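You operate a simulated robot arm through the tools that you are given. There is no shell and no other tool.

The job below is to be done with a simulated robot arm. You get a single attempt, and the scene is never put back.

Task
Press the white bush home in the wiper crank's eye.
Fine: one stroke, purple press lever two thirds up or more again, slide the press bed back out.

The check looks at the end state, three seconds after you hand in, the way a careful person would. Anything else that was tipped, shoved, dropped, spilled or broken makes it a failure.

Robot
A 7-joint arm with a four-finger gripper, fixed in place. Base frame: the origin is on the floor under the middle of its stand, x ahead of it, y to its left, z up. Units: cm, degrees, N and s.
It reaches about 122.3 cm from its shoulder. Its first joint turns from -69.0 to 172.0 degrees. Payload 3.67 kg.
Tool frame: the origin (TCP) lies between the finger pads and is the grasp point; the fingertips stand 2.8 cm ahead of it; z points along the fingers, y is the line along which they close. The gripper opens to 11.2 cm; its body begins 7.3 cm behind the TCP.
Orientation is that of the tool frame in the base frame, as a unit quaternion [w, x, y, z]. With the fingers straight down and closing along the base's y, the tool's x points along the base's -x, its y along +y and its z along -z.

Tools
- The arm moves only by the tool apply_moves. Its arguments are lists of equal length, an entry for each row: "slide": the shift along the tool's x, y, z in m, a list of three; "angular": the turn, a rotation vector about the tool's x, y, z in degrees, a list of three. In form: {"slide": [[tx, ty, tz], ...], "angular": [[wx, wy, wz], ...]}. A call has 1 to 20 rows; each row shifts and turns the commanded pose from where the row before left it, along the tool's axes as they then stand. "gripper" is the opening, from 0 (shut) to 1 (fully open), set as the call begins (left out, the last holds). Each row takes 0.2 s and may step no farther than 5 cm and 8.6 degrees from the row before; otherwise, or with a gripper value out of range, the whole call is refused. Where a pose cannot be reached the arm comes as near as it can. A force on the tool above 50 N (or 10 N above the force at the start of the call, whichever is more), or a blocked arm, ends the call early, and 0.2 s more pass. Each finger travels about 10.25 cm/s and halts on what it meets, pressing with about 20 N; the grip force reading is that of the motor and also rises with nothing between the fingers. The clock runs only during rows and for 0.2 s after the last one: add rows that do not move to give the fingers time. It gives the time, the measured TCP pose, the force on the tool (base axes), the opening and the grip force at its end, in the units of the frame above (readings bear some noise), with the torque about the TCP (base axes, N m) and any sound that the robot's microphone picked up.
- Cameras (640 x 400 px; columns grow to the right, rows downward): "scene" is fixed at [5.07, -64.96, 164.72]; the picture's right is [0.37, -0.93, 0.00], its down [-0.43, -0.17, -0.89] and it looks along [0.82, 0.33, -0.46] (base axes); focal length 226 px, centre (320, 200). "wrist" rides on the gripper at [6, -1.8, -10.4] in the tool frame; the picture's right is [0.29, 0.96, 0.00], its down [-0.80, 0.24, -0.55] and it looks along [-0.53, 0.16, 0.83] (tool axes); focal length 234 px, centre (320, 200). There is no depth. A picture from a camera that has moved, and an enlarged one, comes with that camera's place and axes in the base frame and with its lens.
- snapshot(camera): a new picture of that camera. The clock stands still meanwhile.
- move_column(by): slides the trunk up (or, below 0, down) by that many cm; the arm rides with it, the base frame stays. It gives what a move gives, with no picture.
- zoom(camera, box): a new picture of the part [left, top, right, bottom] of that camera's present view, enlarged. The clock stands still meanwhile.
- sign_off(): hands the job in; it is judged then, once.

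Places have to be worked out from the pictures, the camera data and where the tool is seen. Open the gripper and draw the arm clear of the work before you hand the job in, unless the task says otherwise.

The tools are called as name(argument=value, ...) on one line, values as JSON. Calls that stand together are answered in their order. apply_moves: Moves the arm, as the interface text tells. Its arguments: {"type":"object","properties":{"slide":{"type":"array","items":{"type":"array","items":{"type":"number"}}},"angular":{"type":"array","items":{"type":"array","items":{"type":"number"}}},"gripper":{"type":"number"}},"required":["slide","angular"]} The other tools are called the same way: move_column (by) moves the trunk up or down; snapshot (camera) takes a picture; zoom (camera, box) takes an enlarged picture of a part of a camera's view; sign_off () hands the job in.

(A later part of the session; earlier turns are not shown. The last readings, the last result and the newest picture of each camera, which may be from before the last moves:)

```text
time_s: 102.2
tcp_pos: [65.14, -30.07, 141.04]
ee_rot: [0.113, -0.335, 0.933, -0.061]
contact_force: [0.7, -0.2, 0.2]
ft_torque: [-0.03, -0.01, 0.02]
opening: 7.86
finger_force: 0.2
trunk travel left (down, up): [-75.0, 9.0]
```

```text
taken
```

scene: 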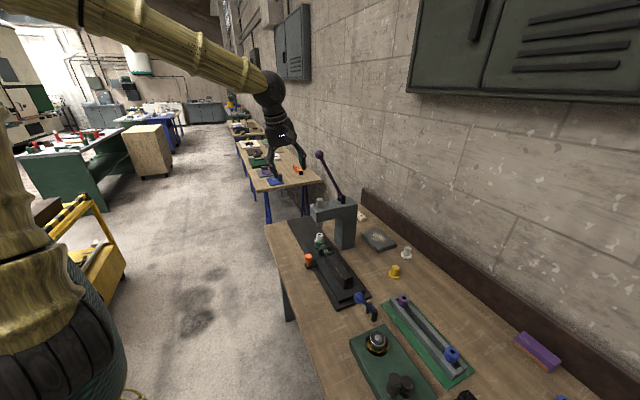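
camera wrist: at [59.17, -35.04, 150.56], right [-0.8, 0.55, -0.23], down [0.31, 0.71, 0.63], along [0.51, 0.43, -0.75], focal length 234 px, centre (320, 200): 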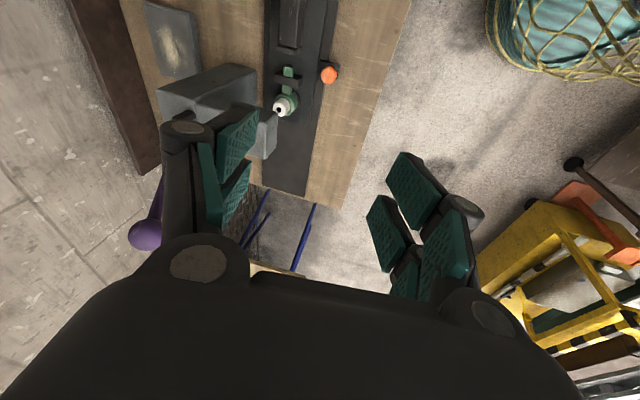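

The ball is visible at the left, well clear. I turn the hand upright with the fingers closing along the bench direction.

apply_moves(slide=[[0, 0, 0], [0, 0, 0], [0, 0, 0], [0, 0, 0], [0, 0, 0], [0, 0, 0], [0, 0, 0], [0, 0, 0], [0, 0, 0], [0, 0, 0], [0, 0, 0], [0, 0, 0]], angular=[[-0.15, 1.46, 7.62], [-0.15, 1.46, 7.62], [-0.15, 1.46, 7.62], [-0.15, 1.46, 7.62], [-0.15, 1.46, 7.62], [-0.15, 1.46, 7.62], [-0.15, 1.46, 7.62], [-0.15, 1.46, 7.62], [-0.15, 1.46, 7.62], [-0.15, 1.46, 7.62], [-0.15, 1.46, 7.62], [0, 0, 0]])

snapshot(camera="wrist")

snapshot(camera="scene")

```text
time_s: 104.8
tcp_pos: [64.91, -29.15, 142.72]
ee_rot: [0.019, 0.378, 0.925, -0.014]
contact_force: [-0.2, -1.3, 0.1]
ft_torque: [0.01, -0.05, -0.01]
opening: 7.86
finger_force: 0.0
trunk travel left (down, up): [-75.0, 9.0]
```

```text
taken
camera wrist: at [59.21, -25.91, 152.96], right [0.47, 0.88, -0.02], down [0.72, -0.37, 0.59], along [0.51, -0.29, -0.81], focal length 234 px, centre (320, 200)
```

wrist: 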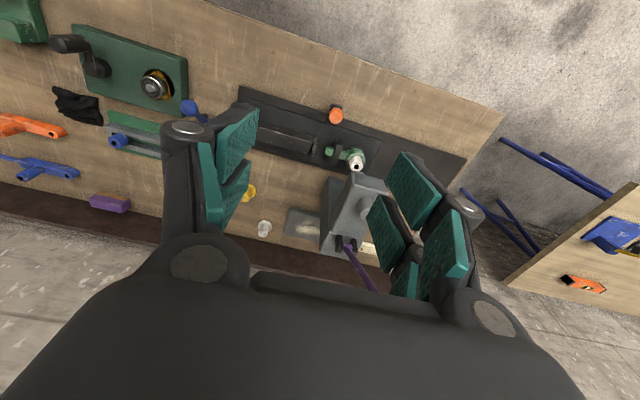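

```text
taken
```

scene: 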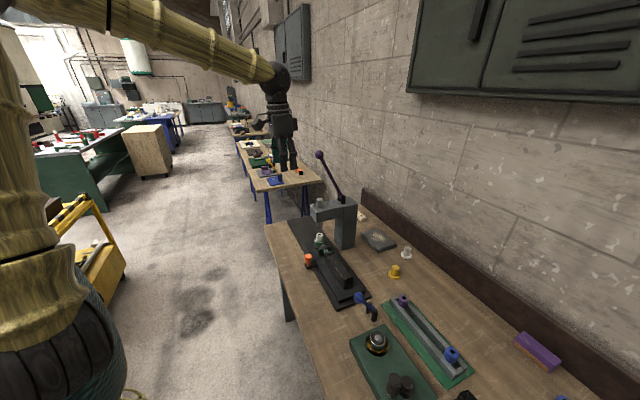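

The hand is upright again. From the pictures the lever's pivot is near (96.8, -39.2, 117), the ball near (87.4, -31.9, 139). I raise the trunk, close the fingers, and pass over the ball to get behind the lever.

move_column(by=9)

apply_moves(slide=[[0, 0, 0], [-0.0306, 0.0182, 0], [-0.0306, 0.0182, 0], [-0.0306, 0.0182, 0], [-0.0306, 0.0182, 0], [-0.0306, 0.0182, 0], [-0.0306, 0.0182, 0], [-0.0306, 0.0182, 0], [-0.0306, 0.0182, 0], [0, 0, 0], [0, 0, 0]], angular=[[0, 0, 0], [0, 0, 0], [0, 0, 0], [0, 0, 0], [0, 0, 0], [0, 0, 0], [0, 0, 0], [0, 0, 0], [0, 0, 0], [0, 0, 0], [0, 0, 0]], gripper=0.0)

snapshot(camera="wrist")

zoom(camera="scene", box=[230, 80, 430, 260])

```text
time_s: 106.0
tcp_pos: [65.01, -29.22, 151.34]
ee_rot: [0.015, 0.379, 0.925, -0.014]
contact_force: [0.9, 0.7, 0.3]
ft_torque: [-0.04, 0.02, -0.01]
opening: 7.83
finger_force: 0.1
trunk travel left (down, up): [-84.0, 0.0]
```

```text
time_s: 108.5
tcp_pos: [92.59, -34.52, 151.75]
ee_rot: [0.019, 0.375, 0.926, -0.04]
contact_force: [0.1, 0.6, 0.3]
ft_torque: [-0.03, 0.01, 0.01]
opening: 0.01
finger_force: 20.8
trunk travel left (down, up): [-84.0, 0.0]
```

```text
taken
camera wrist: at [87.0, -30.78, 161.93], right [0.46, 0.89, -0.08], down [0.74, -0.33, 0.59], along [0.5, -0.33, -0.8], focal length 234 px, centre (320, 200)
```

wrist: 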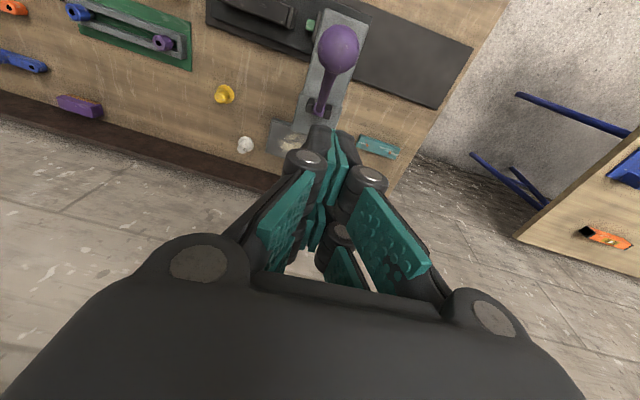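

```text
2.22 times, centred on (330, 170) of scene
camera zoom: at [5.07, -64.96, 164.72], right [0.37, -0.93, 0.0], down [-0.43, -0.17, -0.89], along [0.82, 0.33, -0.46], focal length 502 px, centre (298, 267)
```

zoom: 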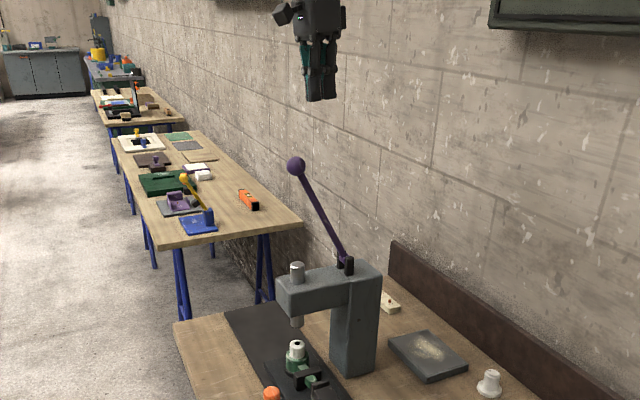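

This view looks straight down on the lever. I zoom in to measure its line.

zoom(camera="wrist", box=[280, 0, 380, 130])

zoom(camera="scene", box=[300, 130, 370, 220])

```text
3.08 times, centred on (330, 65) of wrist
camera zoom: at [87.0, -30.78, 161.93], right [0.46, 0.89, -0.08], down [0.74, -0.33, 0.59], along [0.5, -0.33, -0.8], focal length 720 px, centre (289, 615)
```

zoom: 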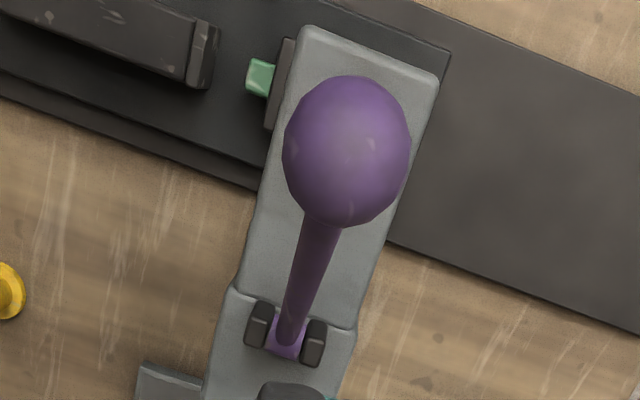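

```text
4.44 times, centred on (335, 175) of scene
camera zoom: at [5.07, -64.96, 164.72], right [0.37, -0.93, 0.0], down [-0.43, -0.17, -0.89], along [0.82, 0.33, -0.46], focal length 1004 px, centre (253, 311)
```

zoom: 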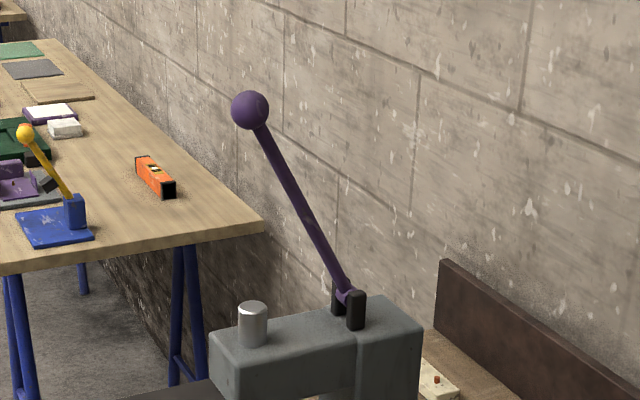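

The lever lies in the plane u = 40.0: ball centre at v = 84.75, z = 139.0, pivot at v = 95.85, z = 117.6, so it leans 27 degrees forward, 24 cm long. I straighten the hand and lower the closed fingers behind the lever.

apply_moves(slide=[[0, 0, 0], [-0.0042, -0.0103, 0], [0.002, 0, 0.031], [0.002, 0, 0.031], [0.002, 0, 0.031], [0, 0, 0]], angular=[[-3.4, 0, 0], [0, 0, 0], [0, 0, 0], [0, 0, 0], [0, 0, 0], [0, 0, 0]])

snapshot(camera="wrist")

zoom(camera="scene", box=[290, 100, 390, 220])

```text
time_s: 109.8
tcp_pos: [92.35, -35.75, 142.59]
ee_rot: [0.032, 0.374, 0.927, -0.013]
contact_force: [0.4, -0.2, 0.0]
ft_torque: [-0.01, -0.03, -0.01]
opening: 0.0
finger_force: 20.0
trunk travel left (down, up): [-84.0, 0.0]
```

```text
taken
camera wrist: at [86.43, -32.51, 152.71], right [0.46, 0.89, -0.02], down [0.71, -0.35, 0.61], along [0.53, -0.29, -0.79], focal length 234 px, centre (320, 200)
```

wrist: 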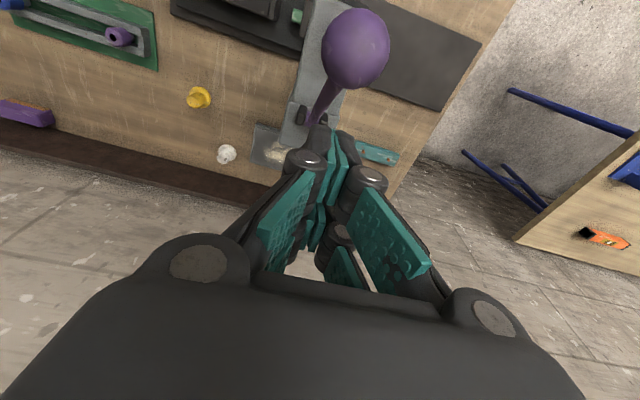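

```text
3.33 times, centred on (340, 160) of scene
camera zoom: at [5.07, -64.96, 164.72], right [0.37, -0.93, 0.0], down [-0.43, -0.17, -0.89], along [0.82, 0.33, -0.46], focal length 753 px, centre (253, 333)
```

zoom: 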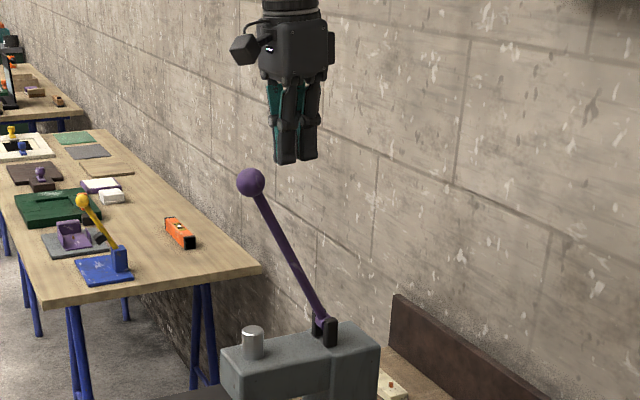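

The closed fingers hang behind the ball in the lever's plane. I lower the last 3 cm and then move forward until they touch the shaft.

apply_moves(slide=[[0.001, 0, 0.016], [0.001, 0, 0.016], [0, 0, 0]], angular=[[0, 0, 0], [0, 0, 0], [0, 0, 0]])

apply_moves(slide=[[0.005, 0, 0], [0.005, 0, 0], [0.003, 0, 0], [0, 0, 0]], angular=[[0, 0, 0], [0, 0, 0], [0, 0, 0], [0, 0, 0]])

snapshot(camera="wrist")

zoom(camera="scene", box=[300, 120, 370, 200])

```text
time_s: 110.7
tcp_pos: [92.45, -35.74, 139.48]
ee_rot: [0.031, 0.375, 0.927, -0.012]
contact_force: [-0.9, -0.5, 0.0]
ft_torque: [-0.01, 0.0, 0.02]
opening: 0.01
finger_force: 20.2
trunk travel left (down, up): [-84.0, 0.0]
```

```text
time_s: 111.7
tcp_pos: [91.6, -34.75, 139.23]
ee_rot: [0.031, 0.373, 0.927, -0.012]
contact_force: [0.8, -0.6, 0.1]
ft_torque: [0.0, -0.03, 0.02]
opening: 0.01
finger_force: 20.1
trunk travel left (down, up): [-84.0, 0.0]
```

```text
taken
camera wrist: at [85.51, -31.53, 149.32], right [0.46, 0.89, -0.02], down [0.71, -0.35, 0.61], along [0.53, -0.29, -0.8], focal length 234 px, centre (320, 200)
```

wrist: 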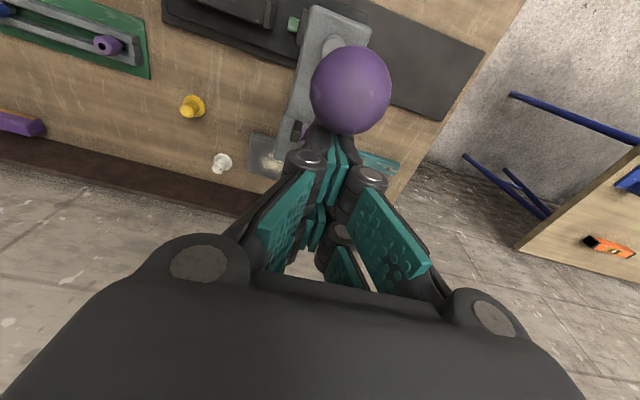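

```text
5.00 times, centred on (335, 160) of scene
camera zoom: at [5.07, -64.96, 164.72], right [0.37, -0.93, 0.0], down [-0.43, -0.17, -0.89], along [0.82, 0.33, -0.46], focal length 1129 px, centre (245, 400)
```

zoom: 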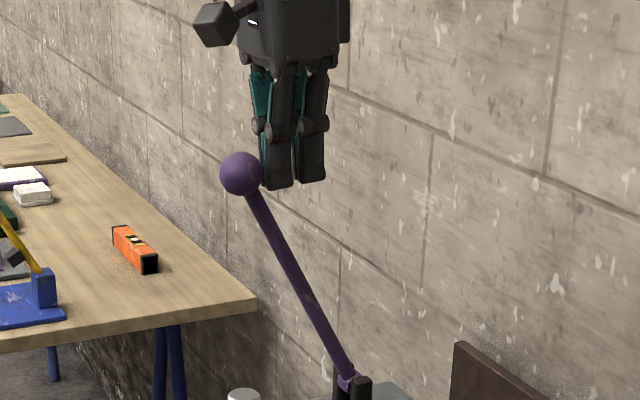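

The fingers are just behind the ball and shaft. I start the stroke slowly along the lever's arc and check that the lever follows.

apply_moves(slide=[[0.0075, 0, 0.0028], [0.0076, 0, 0.0028], [0.0076, 0, 0.0028], [0.0076, 0, 0.0028], [0, 0, 0]], angular=[[0, 0, 0], [0, 0, 0], [0, 0, 0], [0, 0, 0], [0, 0, 0]])

snapshot(camera="wrist")

zoom(camera="scene", box=[290, 120, 370, 240])

```text
time_s: 112.8
tcp_pos: [89.53, -32.8, 138.06]
ee_rot: [0.03, 0.373, 0.927, -0.012]
contact_force: [0.2, -0.7, 0.3]
ft_torque: [0.03, 0.0, 0.0]
opening: 0.03
finger_force: 35.4
trunk travel left (down, up): [-84.0, 0.0]
```

```text
taken
camera wrist: at [83.44, -29.58, 147.96], right [0.46, 0.89, -0.02], down [0.71, -0.35, 0.61], along [0.53, -0.29, -0.8], focal length 234 px, centre (320, 200)
```

wrist: 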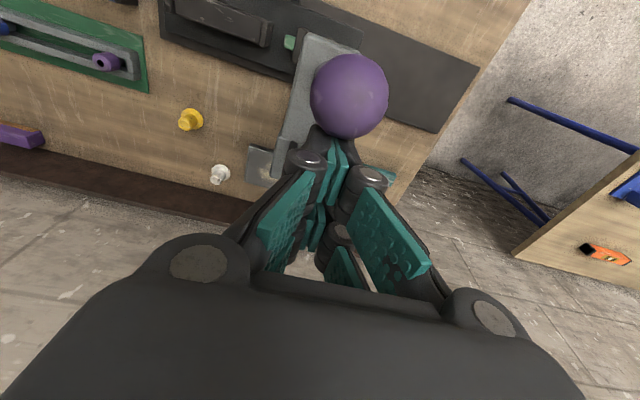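

```text
3.33 times, centred on (330, 180) of scene
camera zoom: at [5.07, -64.96, 164.72], right [0.37, -0.93, 0.0], down [-0.43, -0.17, -0.89], along [0.82, 0.33, -0.46], focal length 753 px, centre (287, 267)
```

zoom: 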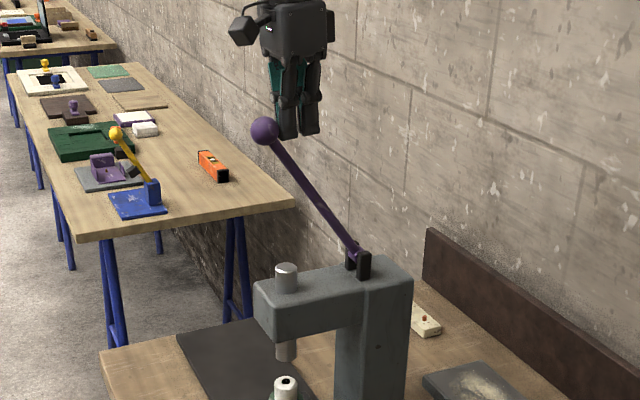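

The lever follows freely with no noticeable force. I continue the stroke.

apply_moves(slide=[[0.0126, 0, 0.0087], [0.0126, 0, 0.0087], [0.0109, 0, 0.0098], [0.0109, 0, 0.0098], [0, 0, 0]], angular=[[0, 0, 0], [0, 0, 0], [0, 0, 0], [0, 0, 0], [0, 0, 0]])

zoom(camera="scene", box=[290, 120, 370, 240])

snapshot(camera="wrist")

```text
time_s: 114.0
tcp_pos: [86.49, -29.72, 133.87]
ee_rot: [0.03, 0.373, 0.927, -0.012]
contact_force: [-0.2, 0.5, -0.5]
ft_torque: [0.05, -0.01, 0.02]
opening: 0.0
finger_force: 36.0
trunk travel left (down, up): [-84.0, 0.0]
```

```text
3.33 times, centred on (330, 180) of scene
camera zoom: at [5.07, -64.96, 164.72], right [0.37, -0.93, 0.0], down [-0.43, -0.17, -0.89], along [0.82, 0.33, -0.46], focal length 753 px, centre (287, 267)
```

zoom: 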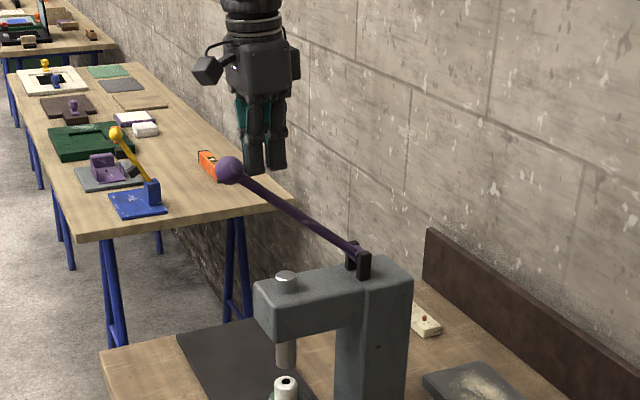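

```text
taken
camera wrist: at [80.38, -26.45, 143.98], right [0.46, 0.89, -0.02], down [0.71, -0.35, 0.61], along [0.53, -0.29, -0.8], focal length 234 px, centre (320, 200)
```

wrist: 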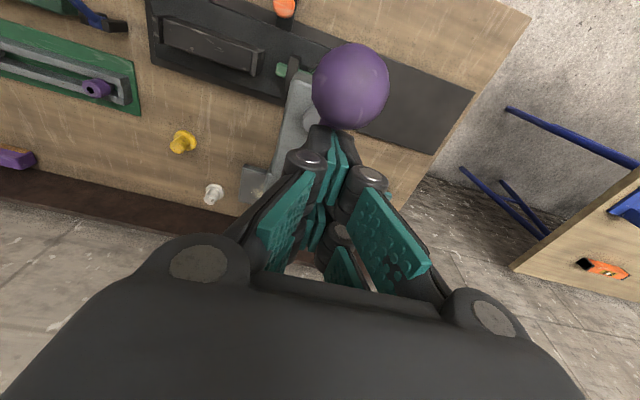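

The lever is at about 50 degrees and the ram is coming down. I continue.

apply_moves(slide=[[0.0095, 0, 0.0112], [0.0095, 0, 0.0112], [0.0078, 0, 0.0124], [0.0078, 0, 0.0124], [0, 0, 0]], angular=[[0, 0, 0], [0, 0, 0], [0, 0, 0], [0, 0, 0], [0, 0, 0]])

zoom(camera="scene", box=[290, 120, 370, 240])

zoom(camera="scene", box=[300, 195, 350, 255])

```text
time_s: 115.2
tcp_pos: [84.21, -27.48, 129.04]
ee_rot: [0.031, 0.374, 0.927, -0.013]
contact_force: [0.3, -0.1, 1.1]
ft_torque: [0.02, -0.02, 0.02]
opening: 0.0
finger_force: 36.2
trunk travel left (down, up): [-84.0, 0.0]
```

```text
3.33 times, centred on (330, 180) of scene
camera zoom: at [5.07, -64.96, 164.72], right [0.37, -0.93, 0.0], down [-0.43, -0.17, -0.89], along [0.82, 0.33, -0.46], focal length 753 px, centre (287, 267)
```

zoom: 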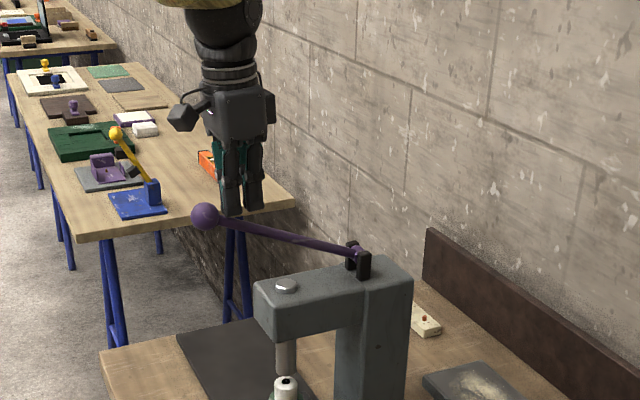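

```text
6.67 times, centred on (325, 225) of scene
camera zoom: at [5.07, -64.96, 164.72], right [0.37, -0.93, 0.0], down [-0.43, -0.17, -0.89], along [0.82, 0.33, -0.46], focal length 1506 px, centre (287, 33)
```

zoom: 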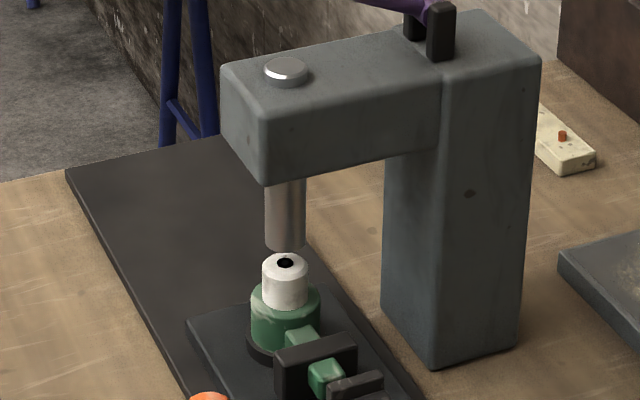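

The lever is at about 65 degrees and the ram is about 2 cm above the bush. It stays where I leave it, so I lift off and set the fingertips on top of the ball, where the leverage is best for the pressing part of the same stroke.

apply_moves(slide=[[-0.0016, 0, -0.025], [-0.0016, 0, -0.025], [0.023, 0, -0.0015], [0.0225, 0, -0.0015], [0, 0, 0]], angular=[[0, 0, 0], [0, 0, 0], [0, 0, 0], [0, 0, 0], [0, 0, 0]])

zoom(camera="scene", box=[280, 120, 370, 240])

snapshot(camera="wrist")

```text
time_s: 116.5
tcp_pos: [80.97, -24.5, 134.01]
ee_rot: [0.031, 0.374, 0.927, -0.012]
contact_force: [1.0, -0.7, -0.3]
ft_torque: [0.01, 0.03, 0.01]
opening: 0.01
finger_force: 35.3
trunk travel left (down, up): [-84.0, 0.0]
```

```text
3.33 times, centred on (325, 180) of scene
camera zoom: at [5.07, -64.96, 164.72], right [0.37, -0.93, 0.0], down [-0.43, -0.17, -0.89], along [0.82, 0.33, -0.46], focal length 753 px, centre (303, 267)
```

zoom: 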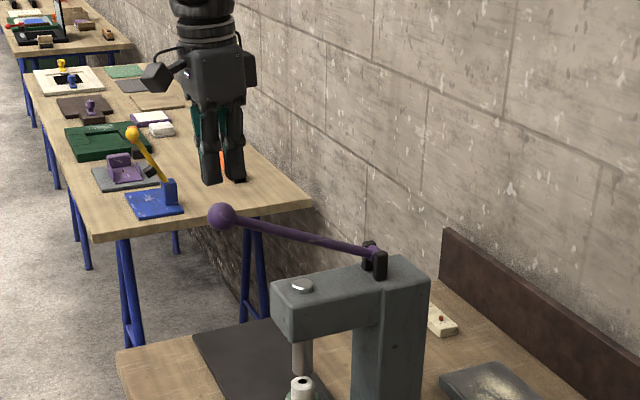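

```text
taken
camera wrist: at [74.96, -21.16, 143.96], right [0.46, 0.89, -0.02], down [0.71, -0.35, 0.6], along [0.53, -0.29, -0.8], focal length 234 px, centre (320, 200)
```

wrist: 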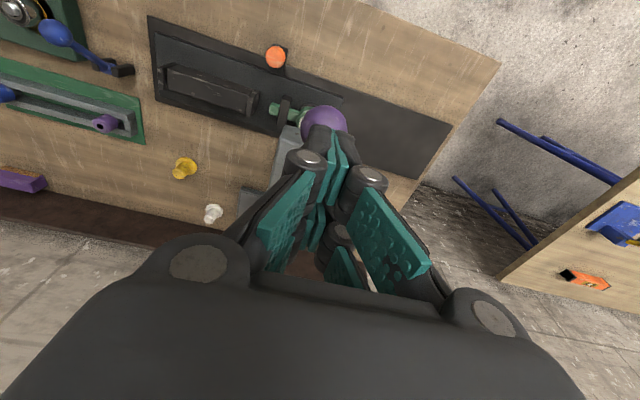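

The lever stays put. I push down on the ball along its arc, watching the force as the ram nears the bush.

apply_moves(slide=[[0.0069, 0, 0.0186], [0.0077, 0, 0.0182], [0.0077, 0, 0.0182], [0.0063, 0, 0.0202], [0, 0, 0]], angular=[[0, 0, 0], [0, 0, 0], [0, 0, 0], [0, 0, 0], [0, 0, 0]])

zoom(camera="scene", box=[280, 120, 370, 240])

zoom(camera="scene", box=[300, 205, 340, 250])

```text
time_s: 117.7
tcp_pos: [78.97, -22.74, 126.36]
ee_rot: [0.032, 0.374, 0.927, -0.012]
contact_force: [0.1, 0.2, -0.2]
ft_torque: [0.0, -0.02, -0.01]
opening: 0.0
finger_force: 35.7
trunk travel left (down, up): [-84.0, 0.0]
```

```text
3.33 times, centred on (325, 180) of scene
camera zoom: at [5.07, -64.96, 164.72], right [0.37, -0.93, 0.0], down [-0.43, -0.17, -0.89], along [0.82, 0.33, -0.46], focal length 753 px, centre (303, 267)
```

zoom: 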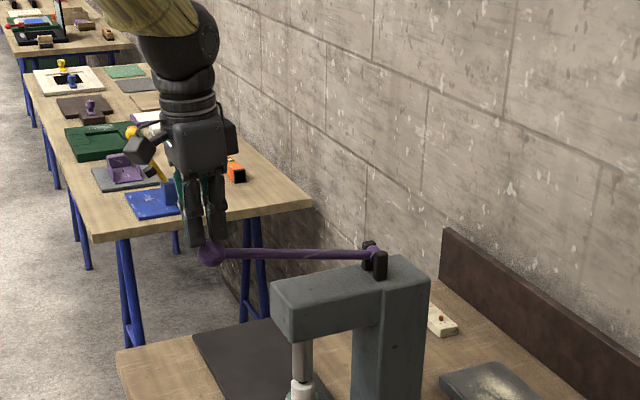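

```text
8.89 times, centred on (320, 228) of scene
camera zoom: at [5.07, -64.96, 164.72], right [0.37, -0.93, 0.0], down [-0.43, -0.17, -0.89], along [0.82, 0.33, -0.46], focal length 2008 px, centre (320, -44)
```

zoom: 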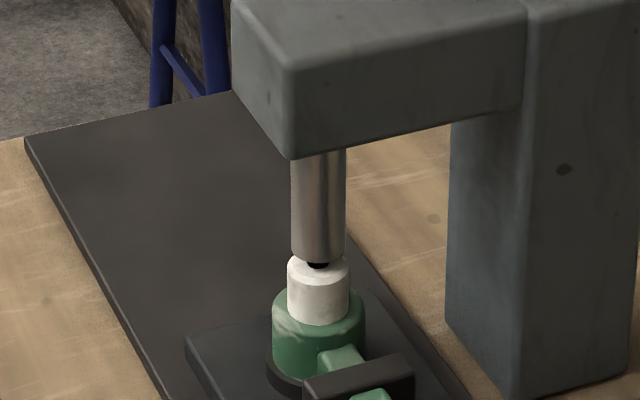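

The ram is about 1 cm above the bush and nicely centred on it. I keep pushing down slowly.

apply_moves(slide=[[0.0006, 0, 0.0085], [0.0006, 0, 0.0085], [0.0006, 0, 0.0085], [0.0006, 0, 0.0085], [0, 0, 0]], angular=[[0, 0, 0], [0, 0, 0], [0, 0, 0], [0, 0, 0], [0, 0, 0]])

zoom(camera="scene", box=[280, 140, 370, 260])

zoom(camera="scene", box=[300, 205, 340, 250])

```text
time_s: 118.8
tcp_pos: [78.9, -22.6, 122.99]
ee_rot: [0.03, 0.374, 0.927, -0.013]
contact_force: [0.6, -1.1, -0.5]
ft_torque: [0.01, 0.03, -0.02]
opening: 0.0
finger_force: 36.0
trunk travel left (down, up): [-84.0, 0.0]
```

```text
3.33 times, centred on (325, 200) of scene
camera zoom: at [5.07, -64.96, 164.72], right [0.37, -0.93, 0.0], down [-0.43, -0.17, -0.89], along [0.82, 0.33, -0.46], focal length 753 px, centre (303, 200)
```

zoom: 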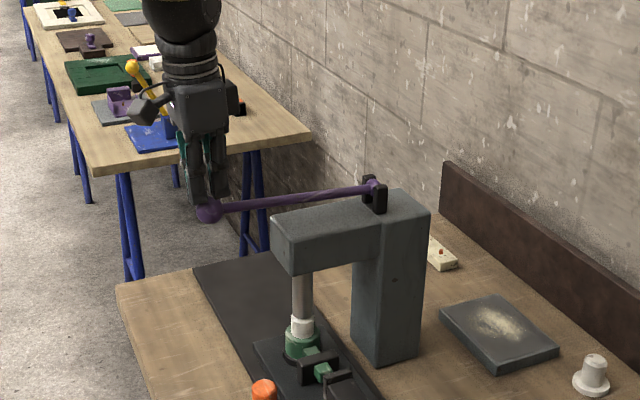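

```text
8.89 times, centred on (320, 228) of scene
camera zoom: at [5.07, -64.96, 164.72], right [0.37, -0.93, 0.0], down [-0.43, -0.17, -0.89], along [0.82, 0.33, -0.46], focal length 2008 px, centre (320, -44)
```

zoom: 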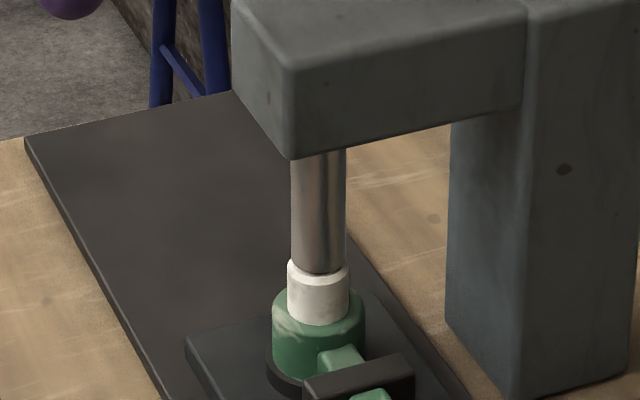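

The ram is now touching the bush. I press on in small steps, reading the force.

apply_moves(slide=[[0.0003, 0, 0.004], [0.0003, 0, 0.004], [0.0002, 0, 0.004], [0, 0, 0]], angular=[[0, 0, 0], [0, 0, 0], [0, 0, 0], [0, 0, 0]])

zoom(camera="scene", box=[300, 205, 340, 250])

```text
time_s: 119.8
tcp_pos: [79.04, -22.65, 121.71]
ee_rot: [0.031, 0.374, 0.927, -0.013]
contact_force: [-0.9, -0.3, -0.5]
ft_torque: [0.01, -0.01, -0.02]
opening: 0.0
finger_force: 35.5
trunk travel left (down, up): [-84.0, 0.0]
```

```text
8.89 times, centred on (320, 228) of scene
camera zoom: at [5.07, -64.96, 164.72], right [0.37, -0.93, 0.0], down [-0.43, -0.17, -0.89], along [0.82, 0.33, -0.46], focal length 2008 px, centre (320, -44)
```

zoom: 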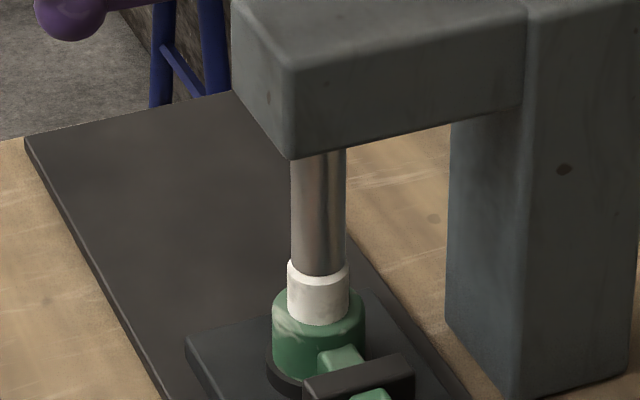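

Still hardly any force. I keep going down.

apply_moves(slide=[[0.0002, 0, 0.005], [0.0002, 0, 0.005], [0.0002, 0, 0.005], [0, 0, 0]], angular=[[0, 0, 0], [0, 0, 0], [0, 0, 0], [0, 0, 0]])

zoom(camera="scene", box=[300, 205, 340, 250])

zoom(camera="scene", box=[280, 140, 370, 260])

```text
time_s: 120.7
tcp_pos: [78.94, -22.68, 121.12]
ee_rot: [0.039, 0.374, 0.927, -0.01]
contact_force: [-13.2, 6.4, 26.9]
ft_torque: [0.21, 0.42, 0.16]
opening: 0.6
finger_force: 36.1
trunk travel left (down, up): [-84.0, 0.0]
stopped in row 4: the force on the tool passed its limit at 52 N (the readings are from after the stop); the commanded pose is now the measured one
```

```text
8.89 times, centred on (320, 228) of scene
camera zoom: at [5.07, -64.96, 164.72], right [0.37, -0.93, 0.0], down [-0.43, -0.17, -0.89], along [0.82, 0.33, -0.46], focal length 2008 px, centre (320, -44)
```

zoom: 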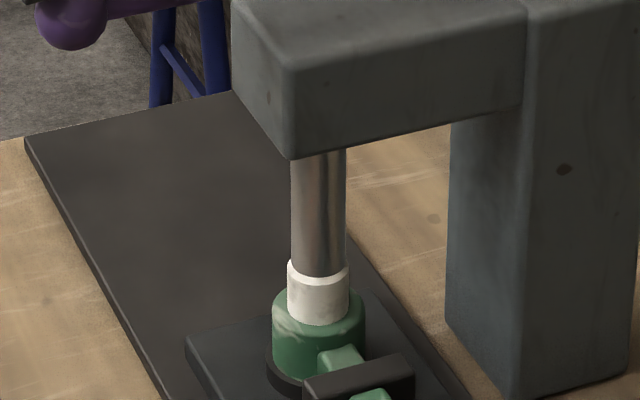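

```text
3.33 times, centred on (325, 200) of scene
camera zoom: at [5.07, -64.96, 164.72], right [0.37, -0.93, 0.0], down [-0.43, -0.17, -0.89], along [0.82, 0.33, -0.46], focal length 753 px, centre (303, 200)
```

zoom: 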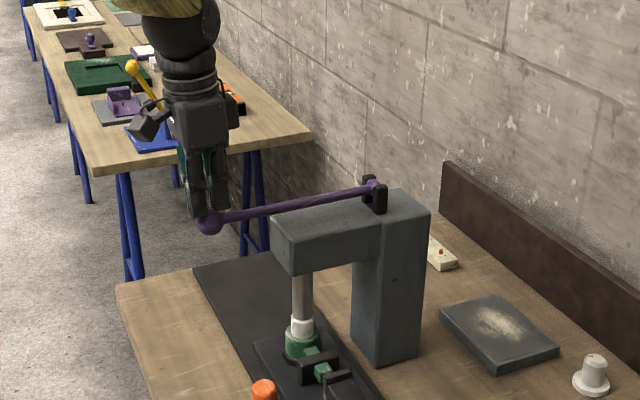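

The ram has met real resistance now (52 N), but the ball is wedging into the seam between the closed fingers. I lift off, open the fingers and come down over the ball so that the palm pushes on it and the fingers cage it.

apply_moves(slide=[[0, 0, -0.02], [0, 0, -0.035], [0, 0, -0.035], [0, 0, -0.03], [0, 0, 0]], angular=[[0, 0, 0], [0, 0, 0], [0, 0, 0], [0, 2.2, 0], [0, 2.2, 0]])

apply_moves(slide=[[0, 0, 0], [0, 0, 0], [0, 0, 0]], angular=[[0, 0, 0], [0, 0, 0], [0, 0, 0]], gripper=0.62)

snapshot(camera="wrist")

zoom(camera="scene", box=[270, 120, 370, 260])

```text
time_s: 121.9
tcp_pos: [78.64, -22.29, 132.48]
ee_rot: [-0.001, 0.373, 0.928, 0.003]
contact_force: [-0.1, 0.4, 0.1]
ft_torque: [0.0, 0.0, -0.01]
opening: 0.01
finger_force: 35.5
trunk travel left (down, up): [-84.0, 0.0]
```

```text
time_s: 122.7
tcp_pos: [78.55, -22.38, 132.6]
ee_rot: [-0.001, 0.374, 0.927, 0.004]
contact_force: [-0.2, 0.3, -0.3]
ft_torque: [0.02, 0.01, -0.03]
opening: 6.95
finger_force: 0.0
trunk travel left (down, up): [-84.0, 0.0]
```

```text
taken
camera wrist: at [73.02, -19.59, 143.04], right [0.46, 0.89, 0.01], down [0.74, -0.38, 0.55], along [0.49, -0.25, -0.83], focal length 234 px, centre (320, 200)
```

wrist: 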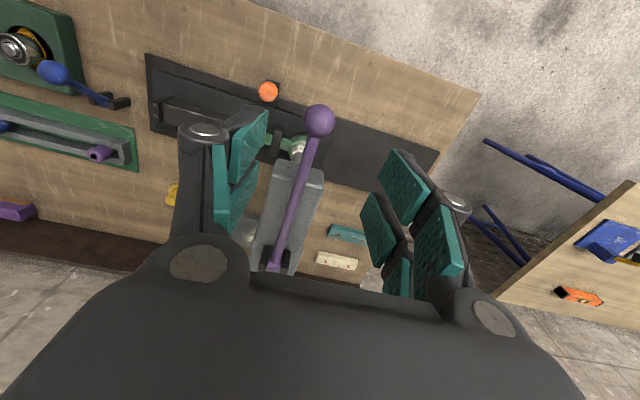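

```text
2.86 times, centred on (320, 190) of scene
camera zoom: at [5.07, -64.96, 164.72], right [0.37, -0.93, 0.0], down [-0.43, -0.17, -0.89], along [0.82, 0.33, -0.46], focal length 645 px, centre (320, 229)
```

zoom: 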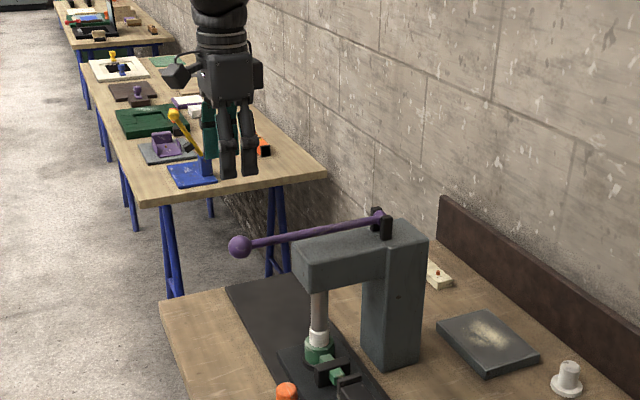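

The lever stays down at the horizontal with the ram resting on the bush. The ball is centred between the open fingers; I come down over it towards palm contact.

apply_moves(slide=[[-0.0028, 0.001, 0.03], [-0.0027, 0, 0.035], [0, 0, 0.035], [0, 0, 0.035], [0, 0, 0.03], [0, 0, 0]], angular=[[0, 0, 0], [0, 0, 0], [0, 0, 0], [0, 0, 0], [0, 0, 0], [0, 0, 0]])

snapshot(camera="wrist")

zoom(camera="scene", box=[270, 150, 350, 250])

```text
time_s: 124.1
tcp_pos: [79.1, -22.4, 116.13]
ee_rot: [0.0, 0.373, 0.928, 0.003]
contact_force: [-0.7, -0.1, -0.3]
ft_torque: [-0.02, 0.0, -0.01]
opening: 6.95
finger_force: 0.0
trunk travel left (down, up): [-84.0, 0.0]
```

```text
taken
camera wrist: at [73.48, -19.7, 126.66], right [0.46, 0.89, 0.01], down [0.74, -0.38, 0.55], along [0.5, -0.25, -0.83], focal length 234 px, centre (320, 200)
```

wrist: 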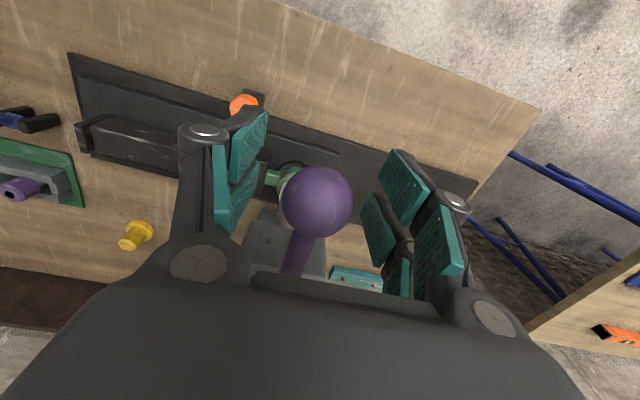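

```text
4.00 times, centred on (310, 200) of scene
camera zoom: at [5.07, -64.96, 164.72], right [0.37, -0.93, 0.0], down [-0.43, -0.17, -0.89], along [0.82, 0.33, -0.46], focal length 903 px, centre (360, 200)
```

zoom: 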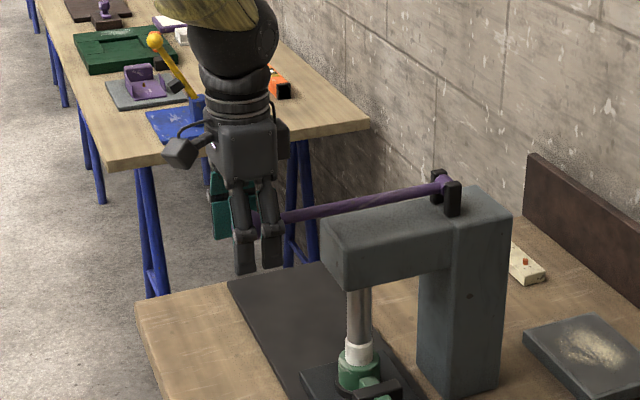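

The ball sits between the fingers. I centre a little more and lower until the palm touches it.

apply_moves(slide=[[0.0039, -0.0025, 0.01], [0, 0, 0.01], [0, 0, 0.008], [0, 0, 0.005], [0, 0, 0]], angular=[[0, 0, 0], [0, 0, 0], [0, 0, 0], [0, 0, 0], [0, 0, 0]])

snapshot(camera="wrist")

zoom(camera="scene", box=[270, 150, 350, 250])

```text
time_s: 125.3
tcp_pos: [78.64, -22.24, 112.87]
ee_rot: [-0.001, 0.374, 0.927, 0.004]
contact_force: [0.8, 0.0, 0.7]
ft_torque: [0.0, 0.0, -0.01]
opening: 6.95
finger_force: 0.0
trunk travel left (down, up): [-84.0, 0.0]
```

```text
taken
camera wrist: at [72.97, -19.59, 123.32], right [0.46, 0.89, 0.01], down [0.74, -0.38, 0.55], along [0.49, -0.25, -0.83], focal length 234 px, centre (320, 200)
```

wrist: 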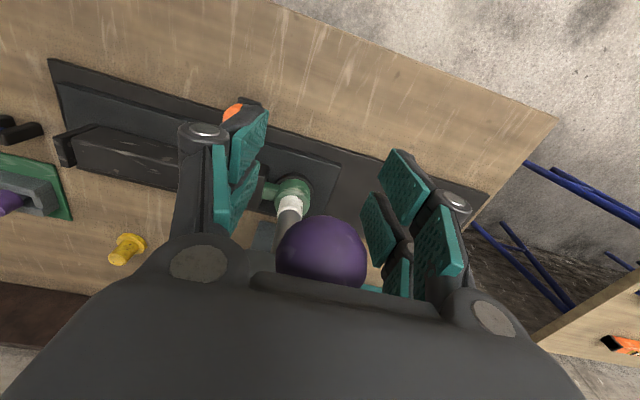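

```text
4.00 times, centred on (310, 200) of scene
camera zoom: at [5.07, -64.96, 164.72], right [0.37, -0.93, 0.0], down [-0.43, -0.17, -0.89], along [0.82, 0.33, -0.46], focal length 903 px, centre (360, 200)
```

zoom: 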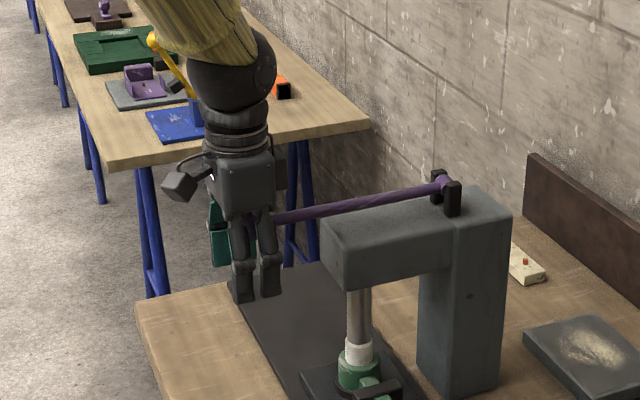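

Almost at palm contact. I push down in small steps.

apply_moves(slide=[[0, 0, 0.004], [0, 0, 0.004], [0, 0, 0.003], [0, 0, 0]], angular=[[0, 0, 0], [0, 0, 0], [0, 0, 0], [0, 0, 0]])

zoom(camera="scene", box=[300, 205, 340, 250])

```text
time_s: 126.3
tcp_pos: [78.57, -22.18, 111.71]
ee_rot: [0.0, 0.374, 0.928, 0.003]
contact_force: [0.5, -1.4, 0.0]
ft_torque: [-0.02, -0.03, -0.02]
opening: 6.92
finger_force: 0.1
trunk travel left (down, up): [-84.0, 0.0]
```

```text
8.89 times, centred on (320, 228) of scene
camera zoom: at [5.07, -64.96, 164.72], right [0.37, -0.93, 0.0], down [-0.43, -0.17, -0.89], along [0.82, 0.33, -0.46], focal length 2008 px, centre (320, -44)
```

zoom: 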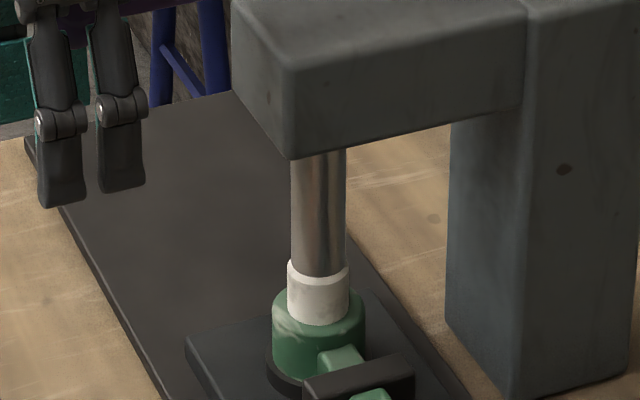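

apply_moves(slide=[[0, 0, 0.003], [0, 0, 0.003], [0, 0, 0.003], [0, 0, 0]], angular=[[0, 0, 0], [0, 0, 0], [0, 0, 0], [0, 0, 0]])

zoom(camera="scene", box=[270, 150, 350, 250])

```text
time_s: 127.3
tcp_pos: [78.48, -22.18, 111.26]
ee_rot: [0.003, 0.373, 0.928, 0.003]
contact_force: [11.7, 1.5, 40.6]
ft_torque: [-0.18, 0.54, 0.03]
opening: 6.93
finger_force: 0.1
trunk travel left (down, up): [-84.0, 0.0]
```

```text
4.00 times, centred on (310, 200) of scene
camera zoom: at [5.07, -64.96, 164.72], right [0.37, -0.93, 0.0], down [-0.43, -0.17, -0.89], along [0.82, 0.33, -0.46], focal length 903 px, centre (360, 200)
```

zoom: 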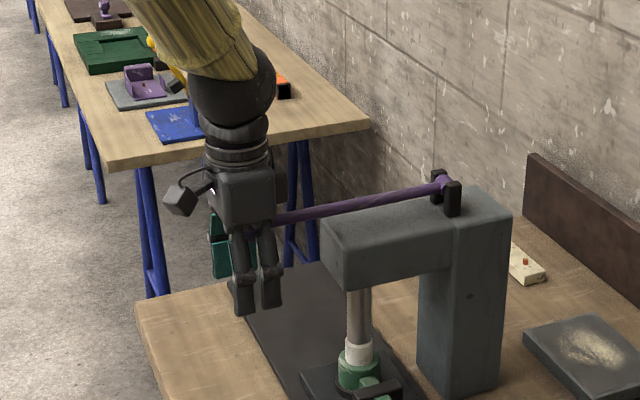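

The palm is on the ball now with 41 N. I press a bit further and read the force and whether the ram moves.

apply_moves(slide=[[0, 0, 0.002], [0, 0, 0.002], [0, 0, 0]], angular=[[0, 0, 0], [0, 0, 0], [0, 0, 0]])

zoom(camera="scene", box=[300, 205, 340, 250])

```text
time_s: 127.7
tcp_pos: [78.61, -22.24, 111.33]
ee_rot: [0.004, 0.373, 0.928, 0.005]
contact_force: [-9.0, 4.1, 23.0]
ft_torque: [-0.32, -0.75, 0.0]
opening: 6.96
finger_force: 0.0
trunk travel left (down, up): [-84.0, 0.0]
stopped in row 1: the force on the tool passed its limit at 55 N (the readings are from after the stop); the commanded pose is now the measured one
```

```text
8.89 times, centred on (320, 228) of scene
camera zoom: at [5.07, -64.96, 164.72], right [0.37, -0.93, 0.0], down [-0.43, -0.17, -0.89], along [0.82, 0.33, -0.46], focal length 2008 px, centre (320, -44)
```

zoom: 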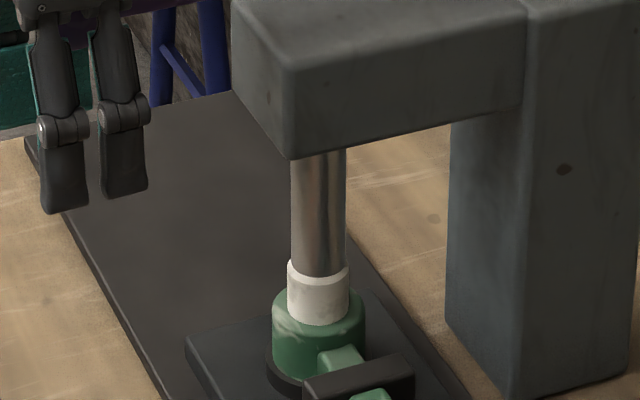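

The force limit is reached without visible ram motion. I check closely how the bush sits in the eye.

zoom(camera="scene", box=[308, 226, 332, 250])

zoom(camera="scene", box=[280, 140, 370, 260])

```text
16.00 times, centred on (320, 238) of scene
camera zoom: at [5.07, -64.96, 164.72], right [0.37, -0.93, 0.0], down [-0.43, -0.17, -0.89], along [0.82, 0.33, -0.46], focal length 3614 px, centre (320, -408)
```

zoom: 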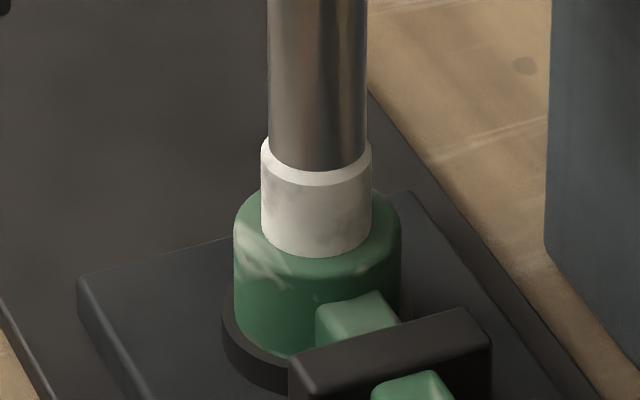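

```text
3.33 times, centred on (325, 200) of scene
camera zoom: at [5.07, -64.96, 164.72], right [0.37, -0.93, 0.0], down [-0.43, -0.17, -0.89], along [0.82, 0.33, -0.46], focal length 753 px, centre (303, 200)
```

zoom: 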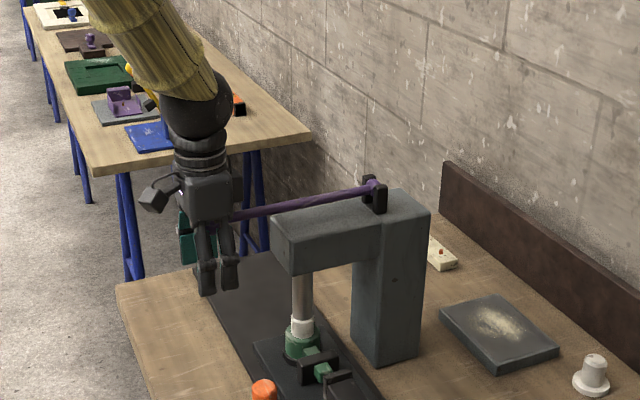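

zoom(camera="scene", box=[312, 232, 328, 248])

zoom(camera="wrist", box=[230, 150, 350, 240])

```text
16.00 times, centred on (320, 240) of scene
camera zoom: at [5.07, -64.96, 164.72], right [0.37, -0.93, 0.0], down [-0.43, -0.17, -0.89], along [0.82, 0.33, -0.46], focal length 3614 px, centre (320, -440)
```

zoom: 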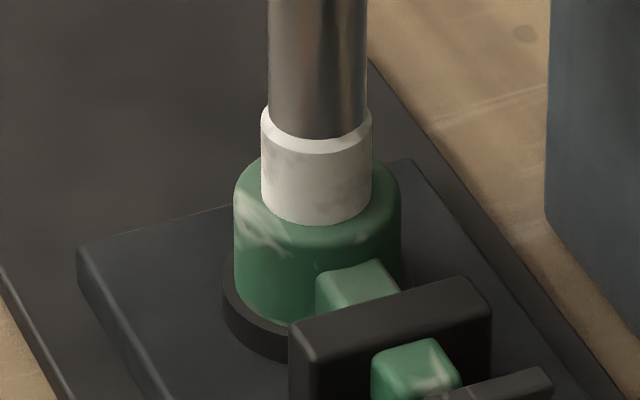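

```text
4.44 times, centred on (290, 195) of wrist
camera zoom: at [72.95, -19.55, 121.76], right [0.46, 0.89, 0.01], down [0.73, -0.38, 0.56], along [0.5, -0.25, -0.83], focal length 1041 px, centre (453, 222)
```

zoom: 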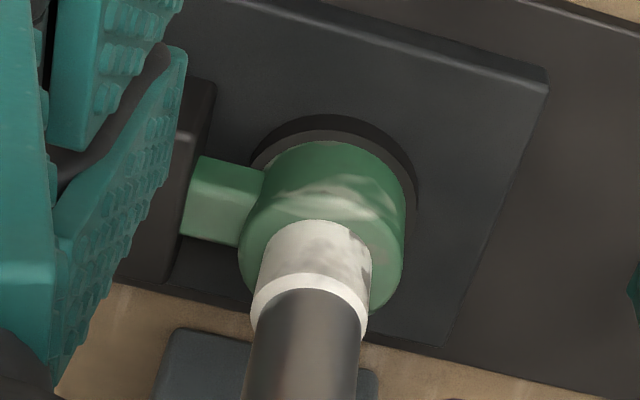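

The body's shoulder appears to sit on the eye's rim with the ram on it. I give one more firm push to make sure nothing moves further.

apply_moves(slide=[[0, 0, 0.002], [0, 0, 0.002], [0, 0, 0.002], [0, 0, 0]], angular=[[0, 0, 0], [0, 0, 0], [0, 0, 0], [0, 0, 0]])

zoom(camera="scene", box=[308, 226, 332, 250])

zoom(camera="scene", box=[280, 150, 360, 230])

```text
time_s: 128.4
tcp_pos: [78.77, -22.26, 111.37]
ee_rot: [0.007, 0.374, 0.928, 0.006]
contact_force: [-17.8, 3.7, 28.8]
ft_torque: [-0.37, -1.44, -0.03]
opening: 6.95
finger_force: 0.0
trunk travel left (down, up): [-84.0, 0.0]
stopped in row 3: the force on the tool passed its limit at 52 N (the readings are from after the stop); the commanded pose is now the measured one
```

```text
16.00 times, centred on (320, 238) of scene
camera zoom: at [5.07, -64.96, 164.72], right [0.37, -0.93, 0.0], down [-0.43, -0.17, -0.89], along [0.82, 0.33, -0.46], focal length 3614 px, centre (320, -408)
```

zoom: 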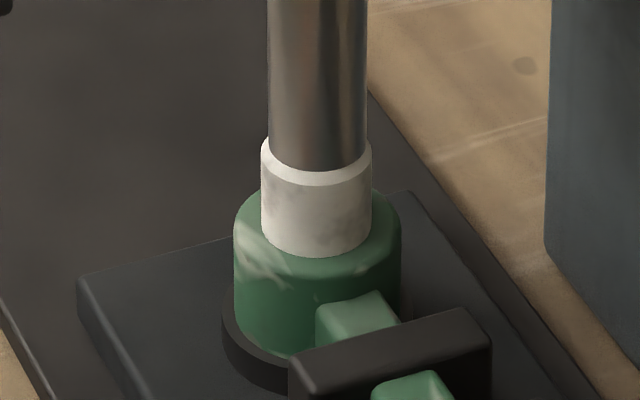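

```text
5.00 times, centred on (320, 190) of scene
camera zoom: at [5.07, -64.96, 164.72], right [0.37, -0.93, 0.0], down [-0.43, -0.17, -0.89], along [0.82, 0.33, -0.46], focal length 1129 px, centre (320, 250)
```

zoom: 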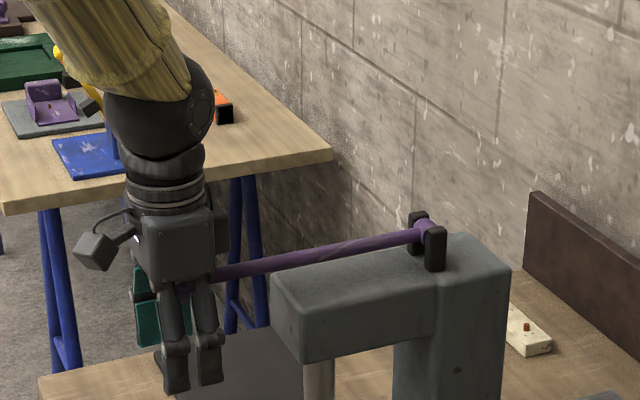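

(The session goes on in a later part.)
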